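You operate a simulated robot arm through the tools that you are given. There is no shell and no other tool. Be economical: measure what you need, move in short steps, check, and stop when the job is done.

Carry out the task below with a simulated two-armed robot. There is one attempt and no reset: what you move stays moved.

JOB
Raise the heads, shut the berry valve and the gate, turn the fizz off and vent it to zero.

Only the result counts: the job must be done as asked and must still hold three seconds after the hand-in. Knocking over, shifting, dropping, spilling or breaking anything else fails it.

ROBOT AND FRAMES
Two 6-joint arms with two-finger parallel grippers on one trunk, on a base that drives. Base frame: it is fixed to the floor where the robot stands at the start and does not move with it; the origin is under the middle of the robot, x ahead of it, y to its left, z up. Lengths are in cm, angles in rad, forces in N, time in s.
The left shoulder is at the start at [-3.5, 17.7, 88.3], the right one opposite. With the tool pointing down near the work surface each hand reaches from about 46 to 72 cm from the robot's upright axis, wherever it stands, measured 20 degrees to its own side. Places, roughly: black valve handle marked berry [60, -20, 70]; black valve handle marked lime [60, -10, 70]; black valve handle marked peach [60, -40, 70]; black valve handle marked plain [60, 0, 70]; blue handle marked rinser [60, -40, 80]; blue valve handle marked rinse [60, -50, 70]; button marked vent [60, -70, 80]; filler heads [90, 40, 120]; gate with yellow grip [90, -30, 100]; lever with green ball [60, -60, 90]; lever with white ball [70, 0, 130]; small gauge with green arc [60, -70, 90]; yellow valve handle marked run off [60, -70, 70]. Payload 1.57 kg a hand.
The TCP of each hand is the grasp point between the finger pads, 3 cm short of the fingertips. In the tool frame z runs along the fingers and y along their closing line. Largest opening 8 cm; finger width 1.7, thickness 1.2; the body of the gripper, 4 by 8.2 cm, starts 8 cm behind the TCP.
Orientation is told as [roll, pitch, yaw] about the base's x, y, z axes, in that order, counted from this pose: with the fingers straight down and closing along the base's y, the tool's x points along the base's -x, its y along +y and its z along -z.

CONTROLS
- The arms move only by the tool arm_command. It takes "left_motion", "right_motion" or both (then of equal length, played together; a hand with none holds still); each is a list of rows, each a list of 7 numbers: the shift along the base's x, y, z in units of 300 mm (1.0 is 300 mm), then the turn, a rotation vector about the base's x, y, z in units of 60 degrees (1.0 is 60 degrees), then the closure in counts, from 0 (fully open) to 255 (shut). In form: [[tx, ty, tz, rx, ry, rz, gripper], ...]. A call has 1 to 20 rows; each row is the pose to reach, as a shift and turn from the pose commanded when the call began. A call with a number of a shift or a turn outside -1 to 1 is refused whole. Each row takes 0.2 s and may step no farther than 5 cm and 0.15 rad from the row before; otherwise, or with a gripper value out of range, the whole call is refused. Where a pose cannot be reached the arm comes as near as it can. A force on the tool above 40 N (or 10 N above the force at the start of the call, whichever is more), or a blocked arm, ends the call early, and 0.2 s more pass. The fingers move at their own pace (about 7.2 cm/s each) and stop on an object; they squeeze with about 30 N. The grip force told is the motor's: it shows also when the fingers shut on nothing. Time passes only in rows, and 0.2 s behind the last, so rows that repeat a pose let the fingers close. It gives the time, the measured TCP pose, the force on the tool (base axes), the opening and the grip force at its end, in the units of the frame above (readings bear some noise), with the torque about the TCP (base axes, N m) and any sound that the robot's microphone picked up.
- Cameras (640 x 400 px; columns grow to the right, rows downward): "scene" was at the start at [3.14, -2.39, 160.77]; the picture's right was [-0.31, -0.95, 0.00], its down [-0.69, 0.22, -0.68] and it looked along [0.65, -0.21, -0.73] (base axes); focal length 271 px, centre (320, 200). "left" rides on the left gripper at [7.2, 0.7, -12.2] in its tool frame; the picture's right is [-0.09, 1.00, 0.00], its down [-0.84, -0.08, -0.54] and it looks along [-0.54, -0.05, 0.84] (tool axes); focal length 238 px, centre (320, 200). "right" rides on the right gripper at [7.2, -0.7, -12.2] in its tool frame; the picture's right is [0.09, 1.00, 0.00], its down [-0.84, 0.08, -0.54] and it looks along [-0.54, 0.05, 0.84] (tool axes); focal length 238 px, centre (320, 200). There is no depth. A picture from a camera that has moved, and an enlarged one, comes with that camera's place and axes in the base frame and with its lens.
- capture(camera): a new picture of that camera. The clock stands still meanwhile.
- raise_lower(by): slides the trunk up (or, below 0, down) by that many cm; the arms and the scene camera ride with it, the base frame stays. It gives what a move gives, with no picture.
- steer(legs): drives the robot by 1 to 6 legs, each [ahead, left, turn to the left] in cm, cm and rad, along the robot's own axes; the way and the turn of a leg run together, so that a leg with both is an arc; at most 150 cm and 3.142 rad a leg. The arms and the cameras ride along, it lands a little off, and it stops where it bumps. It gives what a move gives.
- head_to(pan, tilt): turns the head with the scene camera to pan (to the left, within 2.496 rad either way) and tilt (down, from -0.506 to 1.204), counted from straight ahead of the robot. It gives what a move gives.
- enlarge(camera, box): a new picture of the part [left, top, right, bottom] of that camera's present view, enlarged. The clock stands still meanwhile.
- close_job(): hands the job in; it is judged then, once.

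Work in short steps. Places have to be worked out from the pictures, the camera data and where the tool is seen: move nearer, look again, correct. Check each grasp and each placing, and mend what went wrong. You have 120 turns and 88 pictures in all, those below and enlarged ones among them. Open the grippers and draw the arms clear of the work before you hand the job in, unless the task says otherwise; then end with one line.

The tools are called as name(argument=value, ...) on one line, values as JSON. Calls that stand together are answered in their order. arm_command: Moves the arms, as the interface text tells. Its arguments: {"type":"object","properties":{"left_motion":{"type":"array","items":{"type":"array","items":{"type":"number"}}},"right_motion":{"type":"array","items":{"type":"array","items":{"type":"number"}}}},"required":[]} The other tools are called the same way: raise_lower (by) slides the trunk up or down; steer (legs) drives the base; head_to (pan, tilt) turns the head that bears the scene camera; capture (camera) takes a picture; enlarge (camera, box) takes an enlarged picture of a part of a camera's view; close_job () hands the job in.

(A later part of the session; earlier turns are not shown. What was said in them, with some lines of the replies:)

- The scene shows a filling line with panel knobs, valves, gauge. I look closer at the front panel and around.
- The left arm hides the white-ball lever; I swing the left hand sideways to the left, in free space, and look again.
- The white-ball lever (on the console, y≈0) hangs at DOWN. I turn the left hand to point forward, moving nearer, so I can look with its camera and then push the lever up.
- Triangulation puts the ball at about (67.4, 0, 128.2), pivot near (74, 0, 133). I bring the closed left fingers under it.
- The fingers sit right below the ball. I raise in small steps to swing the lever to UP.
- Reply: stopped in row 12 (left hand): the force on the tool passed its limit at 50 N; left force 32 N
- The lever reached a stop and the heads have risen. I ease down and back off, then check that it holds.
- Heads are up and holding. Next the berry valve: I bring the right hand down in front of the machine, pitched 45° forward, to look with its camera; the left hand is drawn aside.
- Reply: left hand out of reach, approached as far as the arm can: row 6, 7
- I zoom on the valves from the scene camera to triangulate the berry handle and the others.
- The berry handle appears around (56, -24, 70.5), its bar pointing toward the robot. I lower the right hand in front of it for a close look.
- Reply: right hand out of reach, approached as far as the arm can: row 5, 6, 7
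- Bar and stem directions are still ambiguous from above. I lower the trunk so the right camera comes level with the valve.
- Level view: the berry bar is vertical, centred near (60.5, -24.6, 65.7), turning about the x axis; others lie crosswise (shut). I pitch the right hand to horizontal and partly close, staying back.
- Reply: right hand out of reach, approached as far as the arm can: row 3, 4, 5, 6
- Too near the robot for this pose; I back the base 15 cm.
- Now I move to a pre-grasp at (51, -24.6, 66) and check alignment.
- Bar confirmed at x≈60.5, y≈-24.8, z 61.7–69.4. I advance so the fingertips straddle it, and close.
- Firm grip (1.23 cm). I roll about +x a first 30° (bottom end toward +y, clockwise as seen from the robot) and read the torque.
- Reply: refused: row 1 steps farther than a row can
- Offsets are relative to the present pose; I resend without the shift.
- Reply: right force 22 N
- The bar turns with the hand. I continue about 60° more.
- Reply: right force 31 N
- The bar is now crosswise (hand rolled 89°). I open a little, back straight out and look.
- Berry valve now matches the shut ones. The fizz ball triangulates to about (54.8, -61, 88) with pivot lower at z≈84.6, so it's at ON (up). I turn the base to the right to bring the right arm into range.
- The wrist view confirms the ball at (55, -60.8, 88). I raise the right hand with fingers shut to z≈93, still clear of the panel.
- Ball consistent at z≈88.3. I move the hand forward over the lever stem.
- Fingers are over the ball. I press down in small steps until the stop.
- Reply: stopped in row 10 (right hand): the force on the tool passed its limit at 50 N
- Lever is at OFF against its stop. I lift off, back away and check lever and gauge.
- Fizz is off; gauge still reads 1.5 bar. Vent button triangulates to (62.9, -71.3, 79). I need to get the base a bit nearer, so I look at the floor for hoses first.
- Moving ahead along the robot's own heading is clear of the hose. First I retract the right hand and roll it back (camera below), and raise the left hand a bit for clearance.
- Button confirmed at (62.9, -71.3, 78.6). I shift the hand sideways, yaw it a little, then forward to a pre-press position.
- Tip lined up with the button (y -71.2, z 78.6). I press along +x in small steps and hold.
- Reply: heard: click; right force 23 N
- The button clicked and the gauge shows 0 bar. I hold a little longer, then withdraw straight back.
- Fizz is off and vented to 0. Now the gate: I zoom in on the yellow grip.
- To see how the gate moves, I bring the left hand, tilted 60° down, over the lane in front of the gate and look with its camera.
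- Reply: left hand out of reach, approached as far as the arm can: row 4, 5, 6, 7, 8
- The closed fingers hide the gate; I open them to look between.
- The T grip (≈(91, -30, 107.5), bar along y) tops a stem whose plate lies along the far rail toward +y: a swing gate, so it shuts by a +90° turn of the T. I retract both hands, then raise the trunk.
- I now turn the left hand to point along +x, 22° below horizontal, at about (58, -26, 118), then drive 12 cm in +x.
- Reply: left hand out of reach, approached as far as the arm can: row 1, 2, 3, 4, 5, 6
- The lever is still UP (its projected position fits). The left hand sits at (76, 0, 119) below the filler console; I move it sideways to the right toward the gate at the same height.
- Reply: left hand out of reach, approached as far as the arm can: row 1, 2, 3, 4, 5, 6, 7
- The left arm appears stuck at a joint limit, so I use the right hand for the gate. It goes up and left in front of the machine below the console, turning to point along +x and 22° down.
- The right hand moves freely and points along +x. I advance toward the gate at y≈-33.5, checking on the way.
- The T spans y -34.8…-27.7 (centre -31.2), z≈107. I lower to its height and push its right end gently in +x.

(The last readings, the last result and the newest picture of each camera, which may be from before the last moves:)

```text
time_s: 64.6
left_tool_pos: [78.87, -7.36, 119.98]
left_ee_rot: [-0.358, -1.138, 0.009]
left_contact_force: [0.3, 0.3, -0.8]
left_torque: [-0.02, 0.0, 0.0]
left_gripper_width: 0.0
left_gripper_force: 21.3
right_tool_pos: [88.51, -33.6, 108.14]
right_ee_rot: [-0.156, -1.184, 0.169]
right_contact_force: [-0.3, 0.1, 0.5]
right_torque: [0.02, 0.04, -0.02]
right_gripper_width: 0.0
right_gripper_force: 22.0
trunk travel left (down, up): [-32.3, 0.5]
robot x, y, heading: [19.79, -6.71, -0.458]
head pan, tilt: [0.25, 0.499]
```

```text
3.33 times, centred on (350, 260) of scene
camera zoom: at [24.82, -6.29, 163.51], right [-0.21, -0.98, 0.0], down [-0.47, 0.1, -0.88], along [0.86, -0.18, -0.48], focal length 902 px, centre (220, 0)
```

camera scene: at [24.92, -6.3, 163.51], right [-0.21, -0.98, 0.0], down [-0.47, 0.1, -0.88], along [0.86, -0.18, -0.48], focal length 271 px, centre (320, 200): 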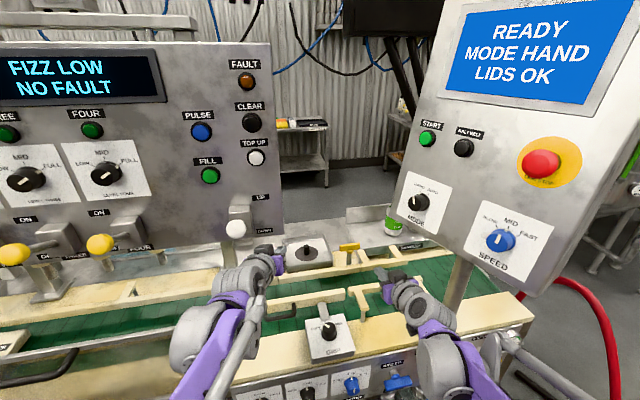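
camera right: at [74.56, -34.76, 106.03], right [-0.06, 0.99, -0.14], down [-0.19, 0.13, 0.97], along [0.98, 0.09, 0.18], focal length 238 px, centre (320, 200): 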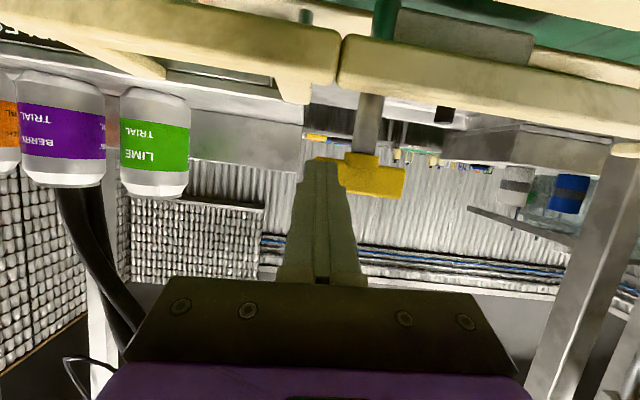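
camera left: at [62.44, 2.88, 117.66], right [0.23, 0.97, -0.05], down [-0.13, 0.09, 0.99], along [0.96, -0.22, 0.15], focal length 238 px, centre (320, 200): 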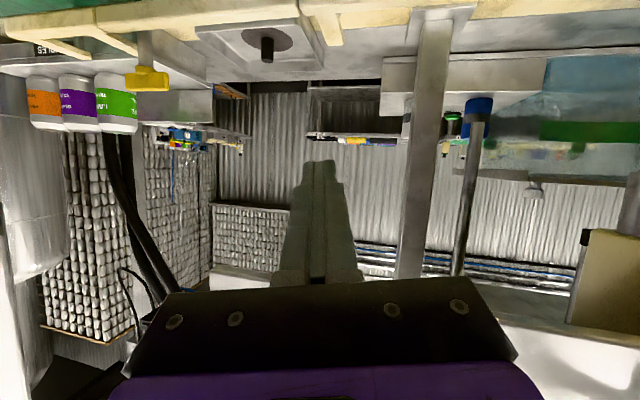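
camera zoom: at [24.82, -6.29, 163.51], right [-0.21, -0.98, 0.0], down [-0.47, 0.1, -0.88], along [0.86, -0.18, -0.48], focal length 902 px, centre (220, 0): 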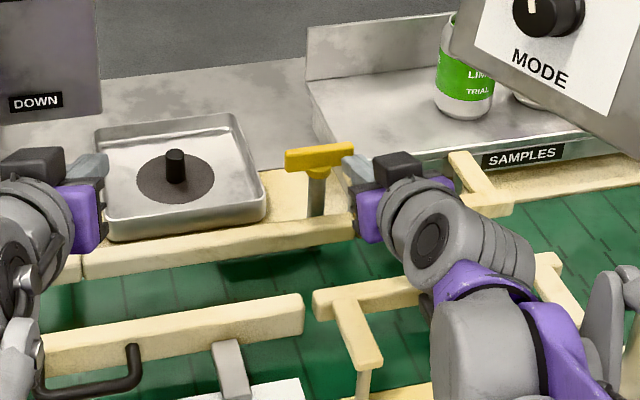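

The picture shows the plate fixed to the stem's foot, along the rail – a swing gate. Fingertips are just before the T's right end; I push on slowly.

arm_command(right_motion=[[0.03, 0, 0, 0, 0, 0, 255], [0.06, 0, 0, 0, 0, 0, 255], [0.085, 0, 0, 0, 0, 0, 255], [0.11, 0, 0, 0, 0, 0, 255]])

capture(camera="right")

```text
time_s: 65.6
left_tool_pos: [79.04, -7.44, 119.84]
left_ee_rot: [-0.358, -1.138, 0.012]
left_contact_force: [0.1, -0.5, -0.3]
left_torque: [0.02, 0.0, 0.03]
left_gripper_width: 0.0
left_gripper_force: 21.0
right_tool_pos: [91.51, -33.61, 107.97]
right_ee_rot: [-0.154, -1.185, 0.167]
right_contact_force: [-0.4, -0.2, -0.3]
right_torque: [-0.01, 0.02, 0.01]
right_gripper_width: 0.01
right_gripper_force: 21.6
trunk travel left (down, up): [-32.3, 0.5]
robot x, y, heading: [19.53, -6.37, -0.46]
head pan, tilt: [0.25, 0.499]
```

```text
23 pictures are left
camera right: at [77.72, -34.86, 105.95], right [-0.06, 0.99, -0.14], down [-0.19, 0.13, 0.97], along [0.98, 0.09, 0.18], focal length 238 px, centre (320, 200)
```

right: 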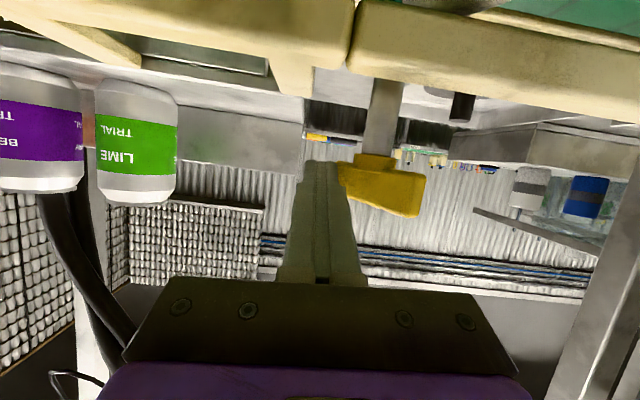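

The T begins to turn the expected way (its +y end comes nearer) with little force. I go on.

arm_command(right_motion=[[0.03, 0, 0, 0, 0, 0, 255], [0.06, 0, 0, 0, 0, 0, 255], [0.09, 0, 0, 0, 0, 0, 255], [0.12, 0, 0, 0, 0, 0, 255]])

capture(camera="right")

enlarge(camera="scene", box=[260, 200, 440, 320])

```text
time_s: 66.6
left_tool_pos: [78.96, -7.45, 119.95]
left_ee_rot: [-0.356, -1.138, 0.009]
left_contact_force: [0.0, 0.4, 0.6]
left_torque: [-0.01, -0.01, -0.01]
left_gripper_width: 0.0
left_gripper_force: 21.1
right_tool_pos: [95.35, -33.68, 108.06]
right_ee_rot: [-0.154, -1.186, 0.167]
right_contact_force: [0.7, -0.4, 0.4]
right_torque: [0.0, -0.02, 0.01]
right_gripper_width: 0.0
right_gripper_force: 21.6
trunk travel left (down, up): [-32.3, 0.5]
robot x, y, heading: [19.58, -6.64, -0.456]
head pan, tilt: [0.25, 0.499]
```

```text
22 pictures are left
camera right: at [81.41, -34.87, 106.01], right [-0.06, 0.99, -0.14], down [-0.19, 0.13, 0.97], along [0.98, 0.08, 0.18], focal length 238 px, centre (320, 200)
```

right: 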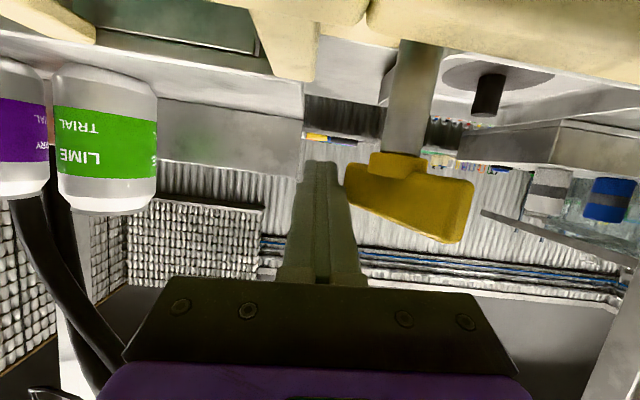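

```text
3.33 times, centred on (350, 260) of scene
camera zoom: at [24.81, -6.3, 163.51], right [-0.21, -0.98, 0.0], down [-0.47, 0.1, -0.88], along [0.86, -0.18, -0.48], focal length 902 px, centre (220, 0)
```

zoom: 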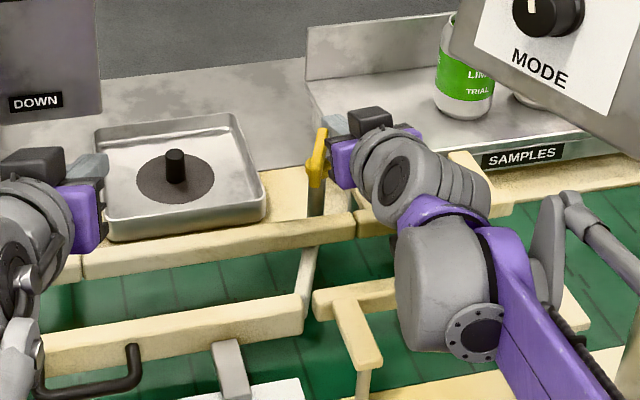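

The T and plate have swung across the lane, nearly 90°. I press gently in +y to finish against its stop.

arm_command(right_motion=[[0, 0.01, 0, 0, 0, 0, 255], [0, 0.02, 0, 0, 0, 0, 255], [0, 0.03, 0, 0, 0, 0, 255], [0, 0.04, 0, 0, 0, 0, 255], [0, 0.045, 0, 0, 0, 0, 255]])

enlarge(camera="scene", box=[310, 220, 400, 310])

```text
time_s: 67.8
left_tool_pos: [78.76, -7.51, 119.93]
left_ee_rot: [-0.355, -1.137, 0.008]
left_contact_force: [-0.7, -0.7, -0.3]
left_torque: [0.0, 0.0, -0.02]
left_gripper_width: 0.02
left_gripper_force: 21.4
right_tool_pos: [95.25, -32.45, 108.12]
right_ee_rot: [-0.154, -1.184, 0.168]
right_contact_force: [0.5, -5.0, 0.8]
right_torque: [0.03, -0.01, 0.02]
right_gripper_width: 0.02
right_gripper_force: 21.5
trunk travel left (down, up): [-32.3, 0.5]
robot x, y, heading: [20.0, -6.43, -0.458]
head pan, tilt: [0.25, 0.499]
```

```text
4.44 times, centred on (355, 265) of scene
camera zoom: at [24.77, -6.38, 163.51], right [-0.21, -0.98, 0.0], down [-0.47, 0.1, -0.88], along [0.86, -0.18, -0.48], focal length 1202 px, centre (164, -89)
```

zoom: 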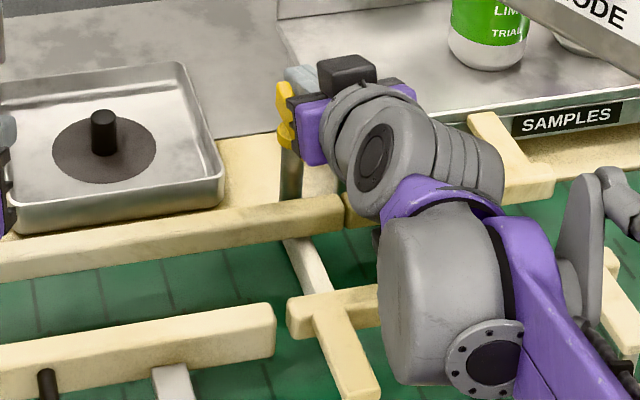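

The plate is now across the lane. I back the hand straight out and check its angle.

arm_command(right_motion=[[0, -0.06, 0, 0, 0, 0, 255], [-0.1, -0.06, 0, 0, 0, 0, 255], [-0.25, -0.06, 0.05, 0, 0, 0, 255], [-0.4, -0.06, 0.1, 0, 0, 0, 255], [-0.55, -0.06, 0.1, 0, 0, 0, 255], [-0.7, -0.06, 0.1, 0, 0, 0, 255]])

enlarge(camera="scene", box=[310, 220, 400, 310])

enlarge(camera="right", box=[250, 40, 450, 180])

```text
time_s: 69.2
left_tool_pos: [78.63, -7.32, 120.01]
left_ee_rot: [-0.359, -1.14, 0.01]
left_contact_force: [-0.2, -0.7, -0.2]
left_torque: [-0.01, 0.0, 0.02]
left_gripper_width: 0.0
left_gripper_force: 21.5
right_tool_pos: [73.82, -34.0, 111.09]
right_ee_rot: [-0.157, -1.185, 0.169]
right_contact_force: [-0.7, 0.9, 0.5]
right_torque: [0.02, 0.0, -0.02]
right_gripper_width: 0.01
right_gripper_force: 21.0
trunk travel left (down, up): [-32.3, 0.5]
robot x, y, heading: [19.87, -6.52, -0.461]
head pan, tilt: [0.25, 0.499]
```

```text
4.44 times, centred on (355, 265) of scene
camera zoom: at [24.58, -6.25, 163.51], right [-0.21, -0.98, 0.0], down [-0.47, 0.1, -0.88], along [0.86, -0.18, -0.48], focal length 1202 px, centre (164, -89)
```

zoom: 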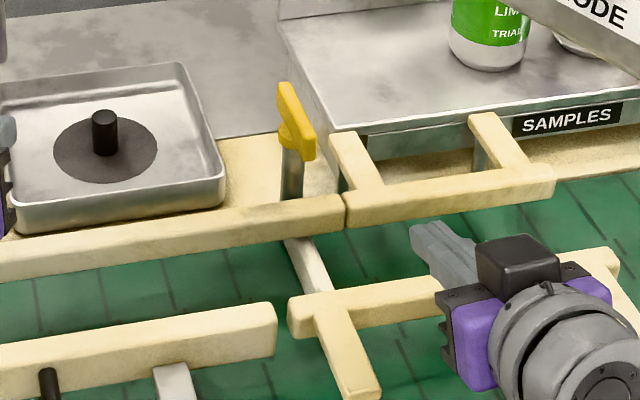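

```text
2.86 times, centred on (350, 110) of right
camera zoom: at [60.06, -35.15, 108.96], right [-0.06, 0.99, -0.14], down [-0.2, 0.13, 0.97], along [0.98, 0.09, 0.18], focal length 681 px, centre (234, 457)
```

zoom: 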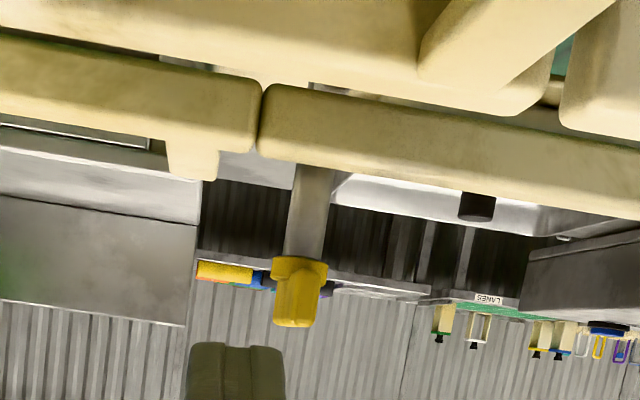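

I enlarge tightly on the T and plate to judge the angle.

enlarge(camera="scene", box=[360, 235, 395, 290])

enlarge(camera="scene", box=[360, 260, 400, 290])

```text
7.27 times, centred on (378, 262) of scene
camera zoom: at [24.58, -6.25, 163.51], right [-0.21, -0.98, 0.0], down [-0.47, 0.1, -0.88], along [0.86, -0.18, -0.48], focal length 1968 px, centre (-98, -254)
```

zoom: 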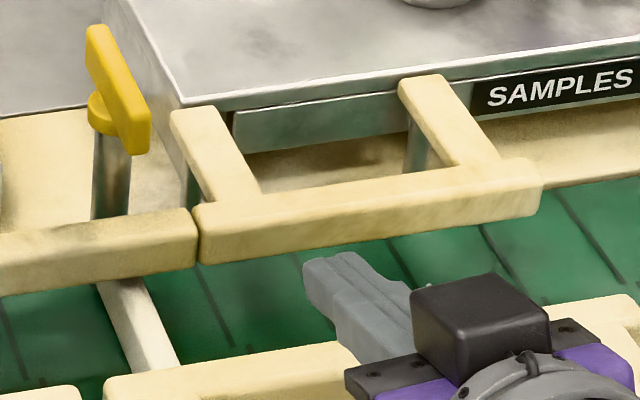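

```text
13.33 times, centred on (380, 275) of scene
camera zoom: at [24.58, -6.25, 163.51], right [-0.21, -0.98, 0.0], down [-0.47, 0.1, -0.88], along [0.86, -0.18, -0.48], focal length 3608 px, centre (-480, -800)
```

zoom: 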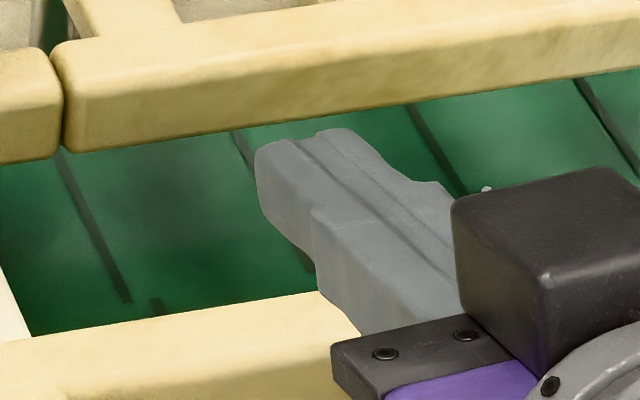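

T, plate and belt slats are parallel within a few degrees: the gate stands square across the lane. I now back the robot away, carrying both hands out, and then open the grippers.

steer(legs=[[-24.2, -5.25, 0]])

arm_command(right_motion=[[0, 0, 0, 0, 0, 0, 0], [0, 0, 0, 0, 0, 0, 0], [0, 0, 0, 0, 0, 0, 0]], left_motion=[[0, 0, 0, 0, 0, 0, 0], [0, 0, 0, 0, 0, 0, 0], [0, 0, 0, 0, 0, 0, 0]])

capture(camera="scene")

```text
time_s: 71.0
left_tool_pos: [54.89, -1.72, 119.84]
left_ee_rot: [-0.356, -1.138, 0.008]
left_contact_force: [0.3, 0.1, -0.5]
left_torque: [-0.02, 0.0, -0.04]
left_gripper_width: 0.0
left_gripper_force: 20.8
right_tool_pos: [49.94, -28.21, 111.01]
right_ee_rot: [-0.154, -1.185, 0.164]
right_contact_force: [1.0, 0.2, 0.4]
right_torque: [-0.02, 0.04, 0.0]
right_gripper_width: 0.0
right_gripper_force: 21.3
trunk travel left (down, up): [-32.3, 0.5]
robot x, y, heading: [-4.03, -0.19, -0.461]
head pan, tilt: [0.25, 0.499]
```

```text
time_s: 71.8
left_tool_pos: [54.84, -1.61, 119.93]
left_ee_rot: [-0.354, -1.136, 0.008]
left_contact_force: [-0.2, -0.6, 0.1]
left_torque: [-0.02, -0.01, 0.02]
left_gripper_width: 8.0
left_gripper_force: 0.1
right_tool_pos: [49.93, -28.11, 111.07]
right_ee_rot: [-0.155, -1.185, 0.163]
right_contact_force: [-0.1, 0.7, -0.4]
right_torque: [0.0, -0.03, -0.03]
right_gripper_width: 8.01
right_gripper_force: 0.1
trunk travel left (down, up): [-32.3, 0.5]
robot x, y, heading: [-4.02, -0.25, -0.461]
head pan, tilt: [0.25, 0.499]
```

```text
15 pictures are left
camera scene: at [0.71, -0.29, 163.51], right [-0.21, -0.98, 0.0], down [-0.47, 0.1, -0.88], along [0.86, -0.18, -0.48], focal length 271 px, centre (320, 200)
```

scene: 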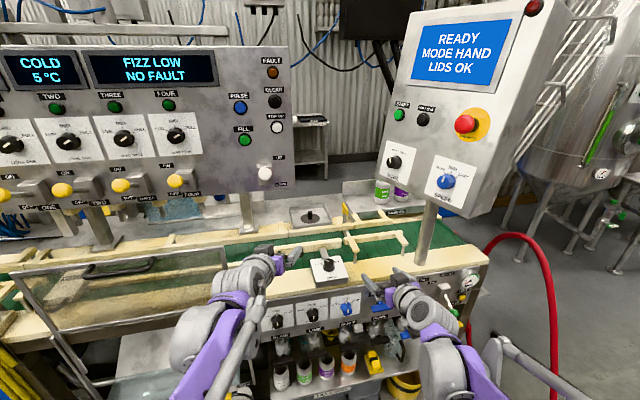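

Everything looks in place. I back off a bit more and verify each control by zooms.

steer(legs=[[-12, 0, 0]])

enlarge(camera="scene", box=[220, 130, 440, 270])

enlarge(camera="scene", box=[250, 240, 480, 390])

```text
time_s: 73.1
left_tool_pos: [44.46, 3.61, 119.91]
left_ee_rot: [-0.356, -1.138, 0.006]
left_contact_force: [0.0, 0.8, 0.8]
left_torque: [0.0, 0.01, -0.02]
left_gripper_width: 8.01
left_gripper_force: 0.0
right_tool_pos: [39.39, -22.88, 111.11]
right_ee_rot: [-0.156, -1.187, 0.163]
right_contact_force: [-1.0, 0.0, -0.1]
right_torque: [-0.01, -0.02, -0.04]
right_gripper_width: 8.02
right_gripper_force: 0.1
trunk travel left (down, up): [-32.3, 0.5]
robot x, y, heading: [-14.47, 4.95, -0.466]
head pan, tilt: [0.25, 0.499]
```

```text
2.86 times, centred on (330, 200) of scene
camera zoom: at [-9.74, 4.9, 163.54], right [-0.21, -0.98, 0.0], down [-0.47, 0.1, -0.88], along [0.86, -0.18, -0.48], focal length 773 px, centre (291, 200)
```

zoom: 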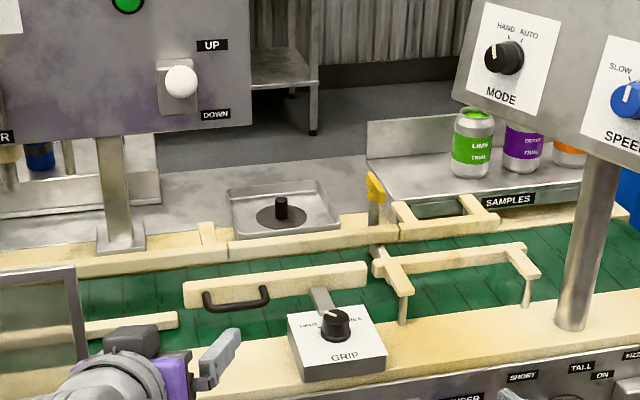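

```text
2.67 times, centred on (365, 315) of scene
camera zoom: at [-9.74, 4.9, 163.54], right [-0.21, -0.98, 0.0], down [-0.47, 0.1, -0.88], along [0.86, -0.18, -0.48], focal length 722 px, centre (200, -107)
```

zoom: 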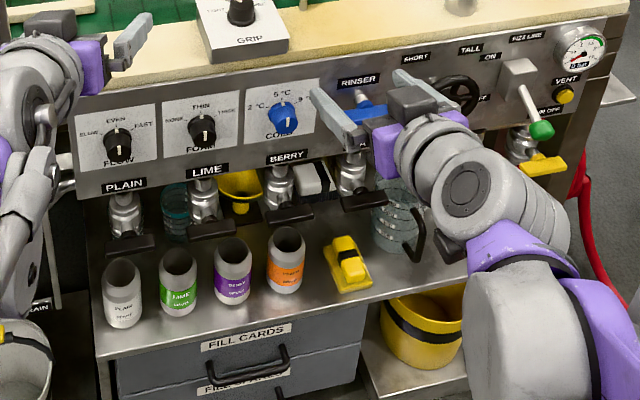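

Heads up, berry shut, gate across the lane, fizz off, gauge at 0, grippers open and clear. I hand in.

close_job()

```text
The job is handed in.
```

I raised the heads, shut the berry valve and the gate, turned the fizz off and vented the gauge to 0 bar. The job is handed in, and nothing else was knocked or shifted that I could see. The gate had no stop I could feel, so its final angle is judged from the pictures: across the lane within a few degrees of square.
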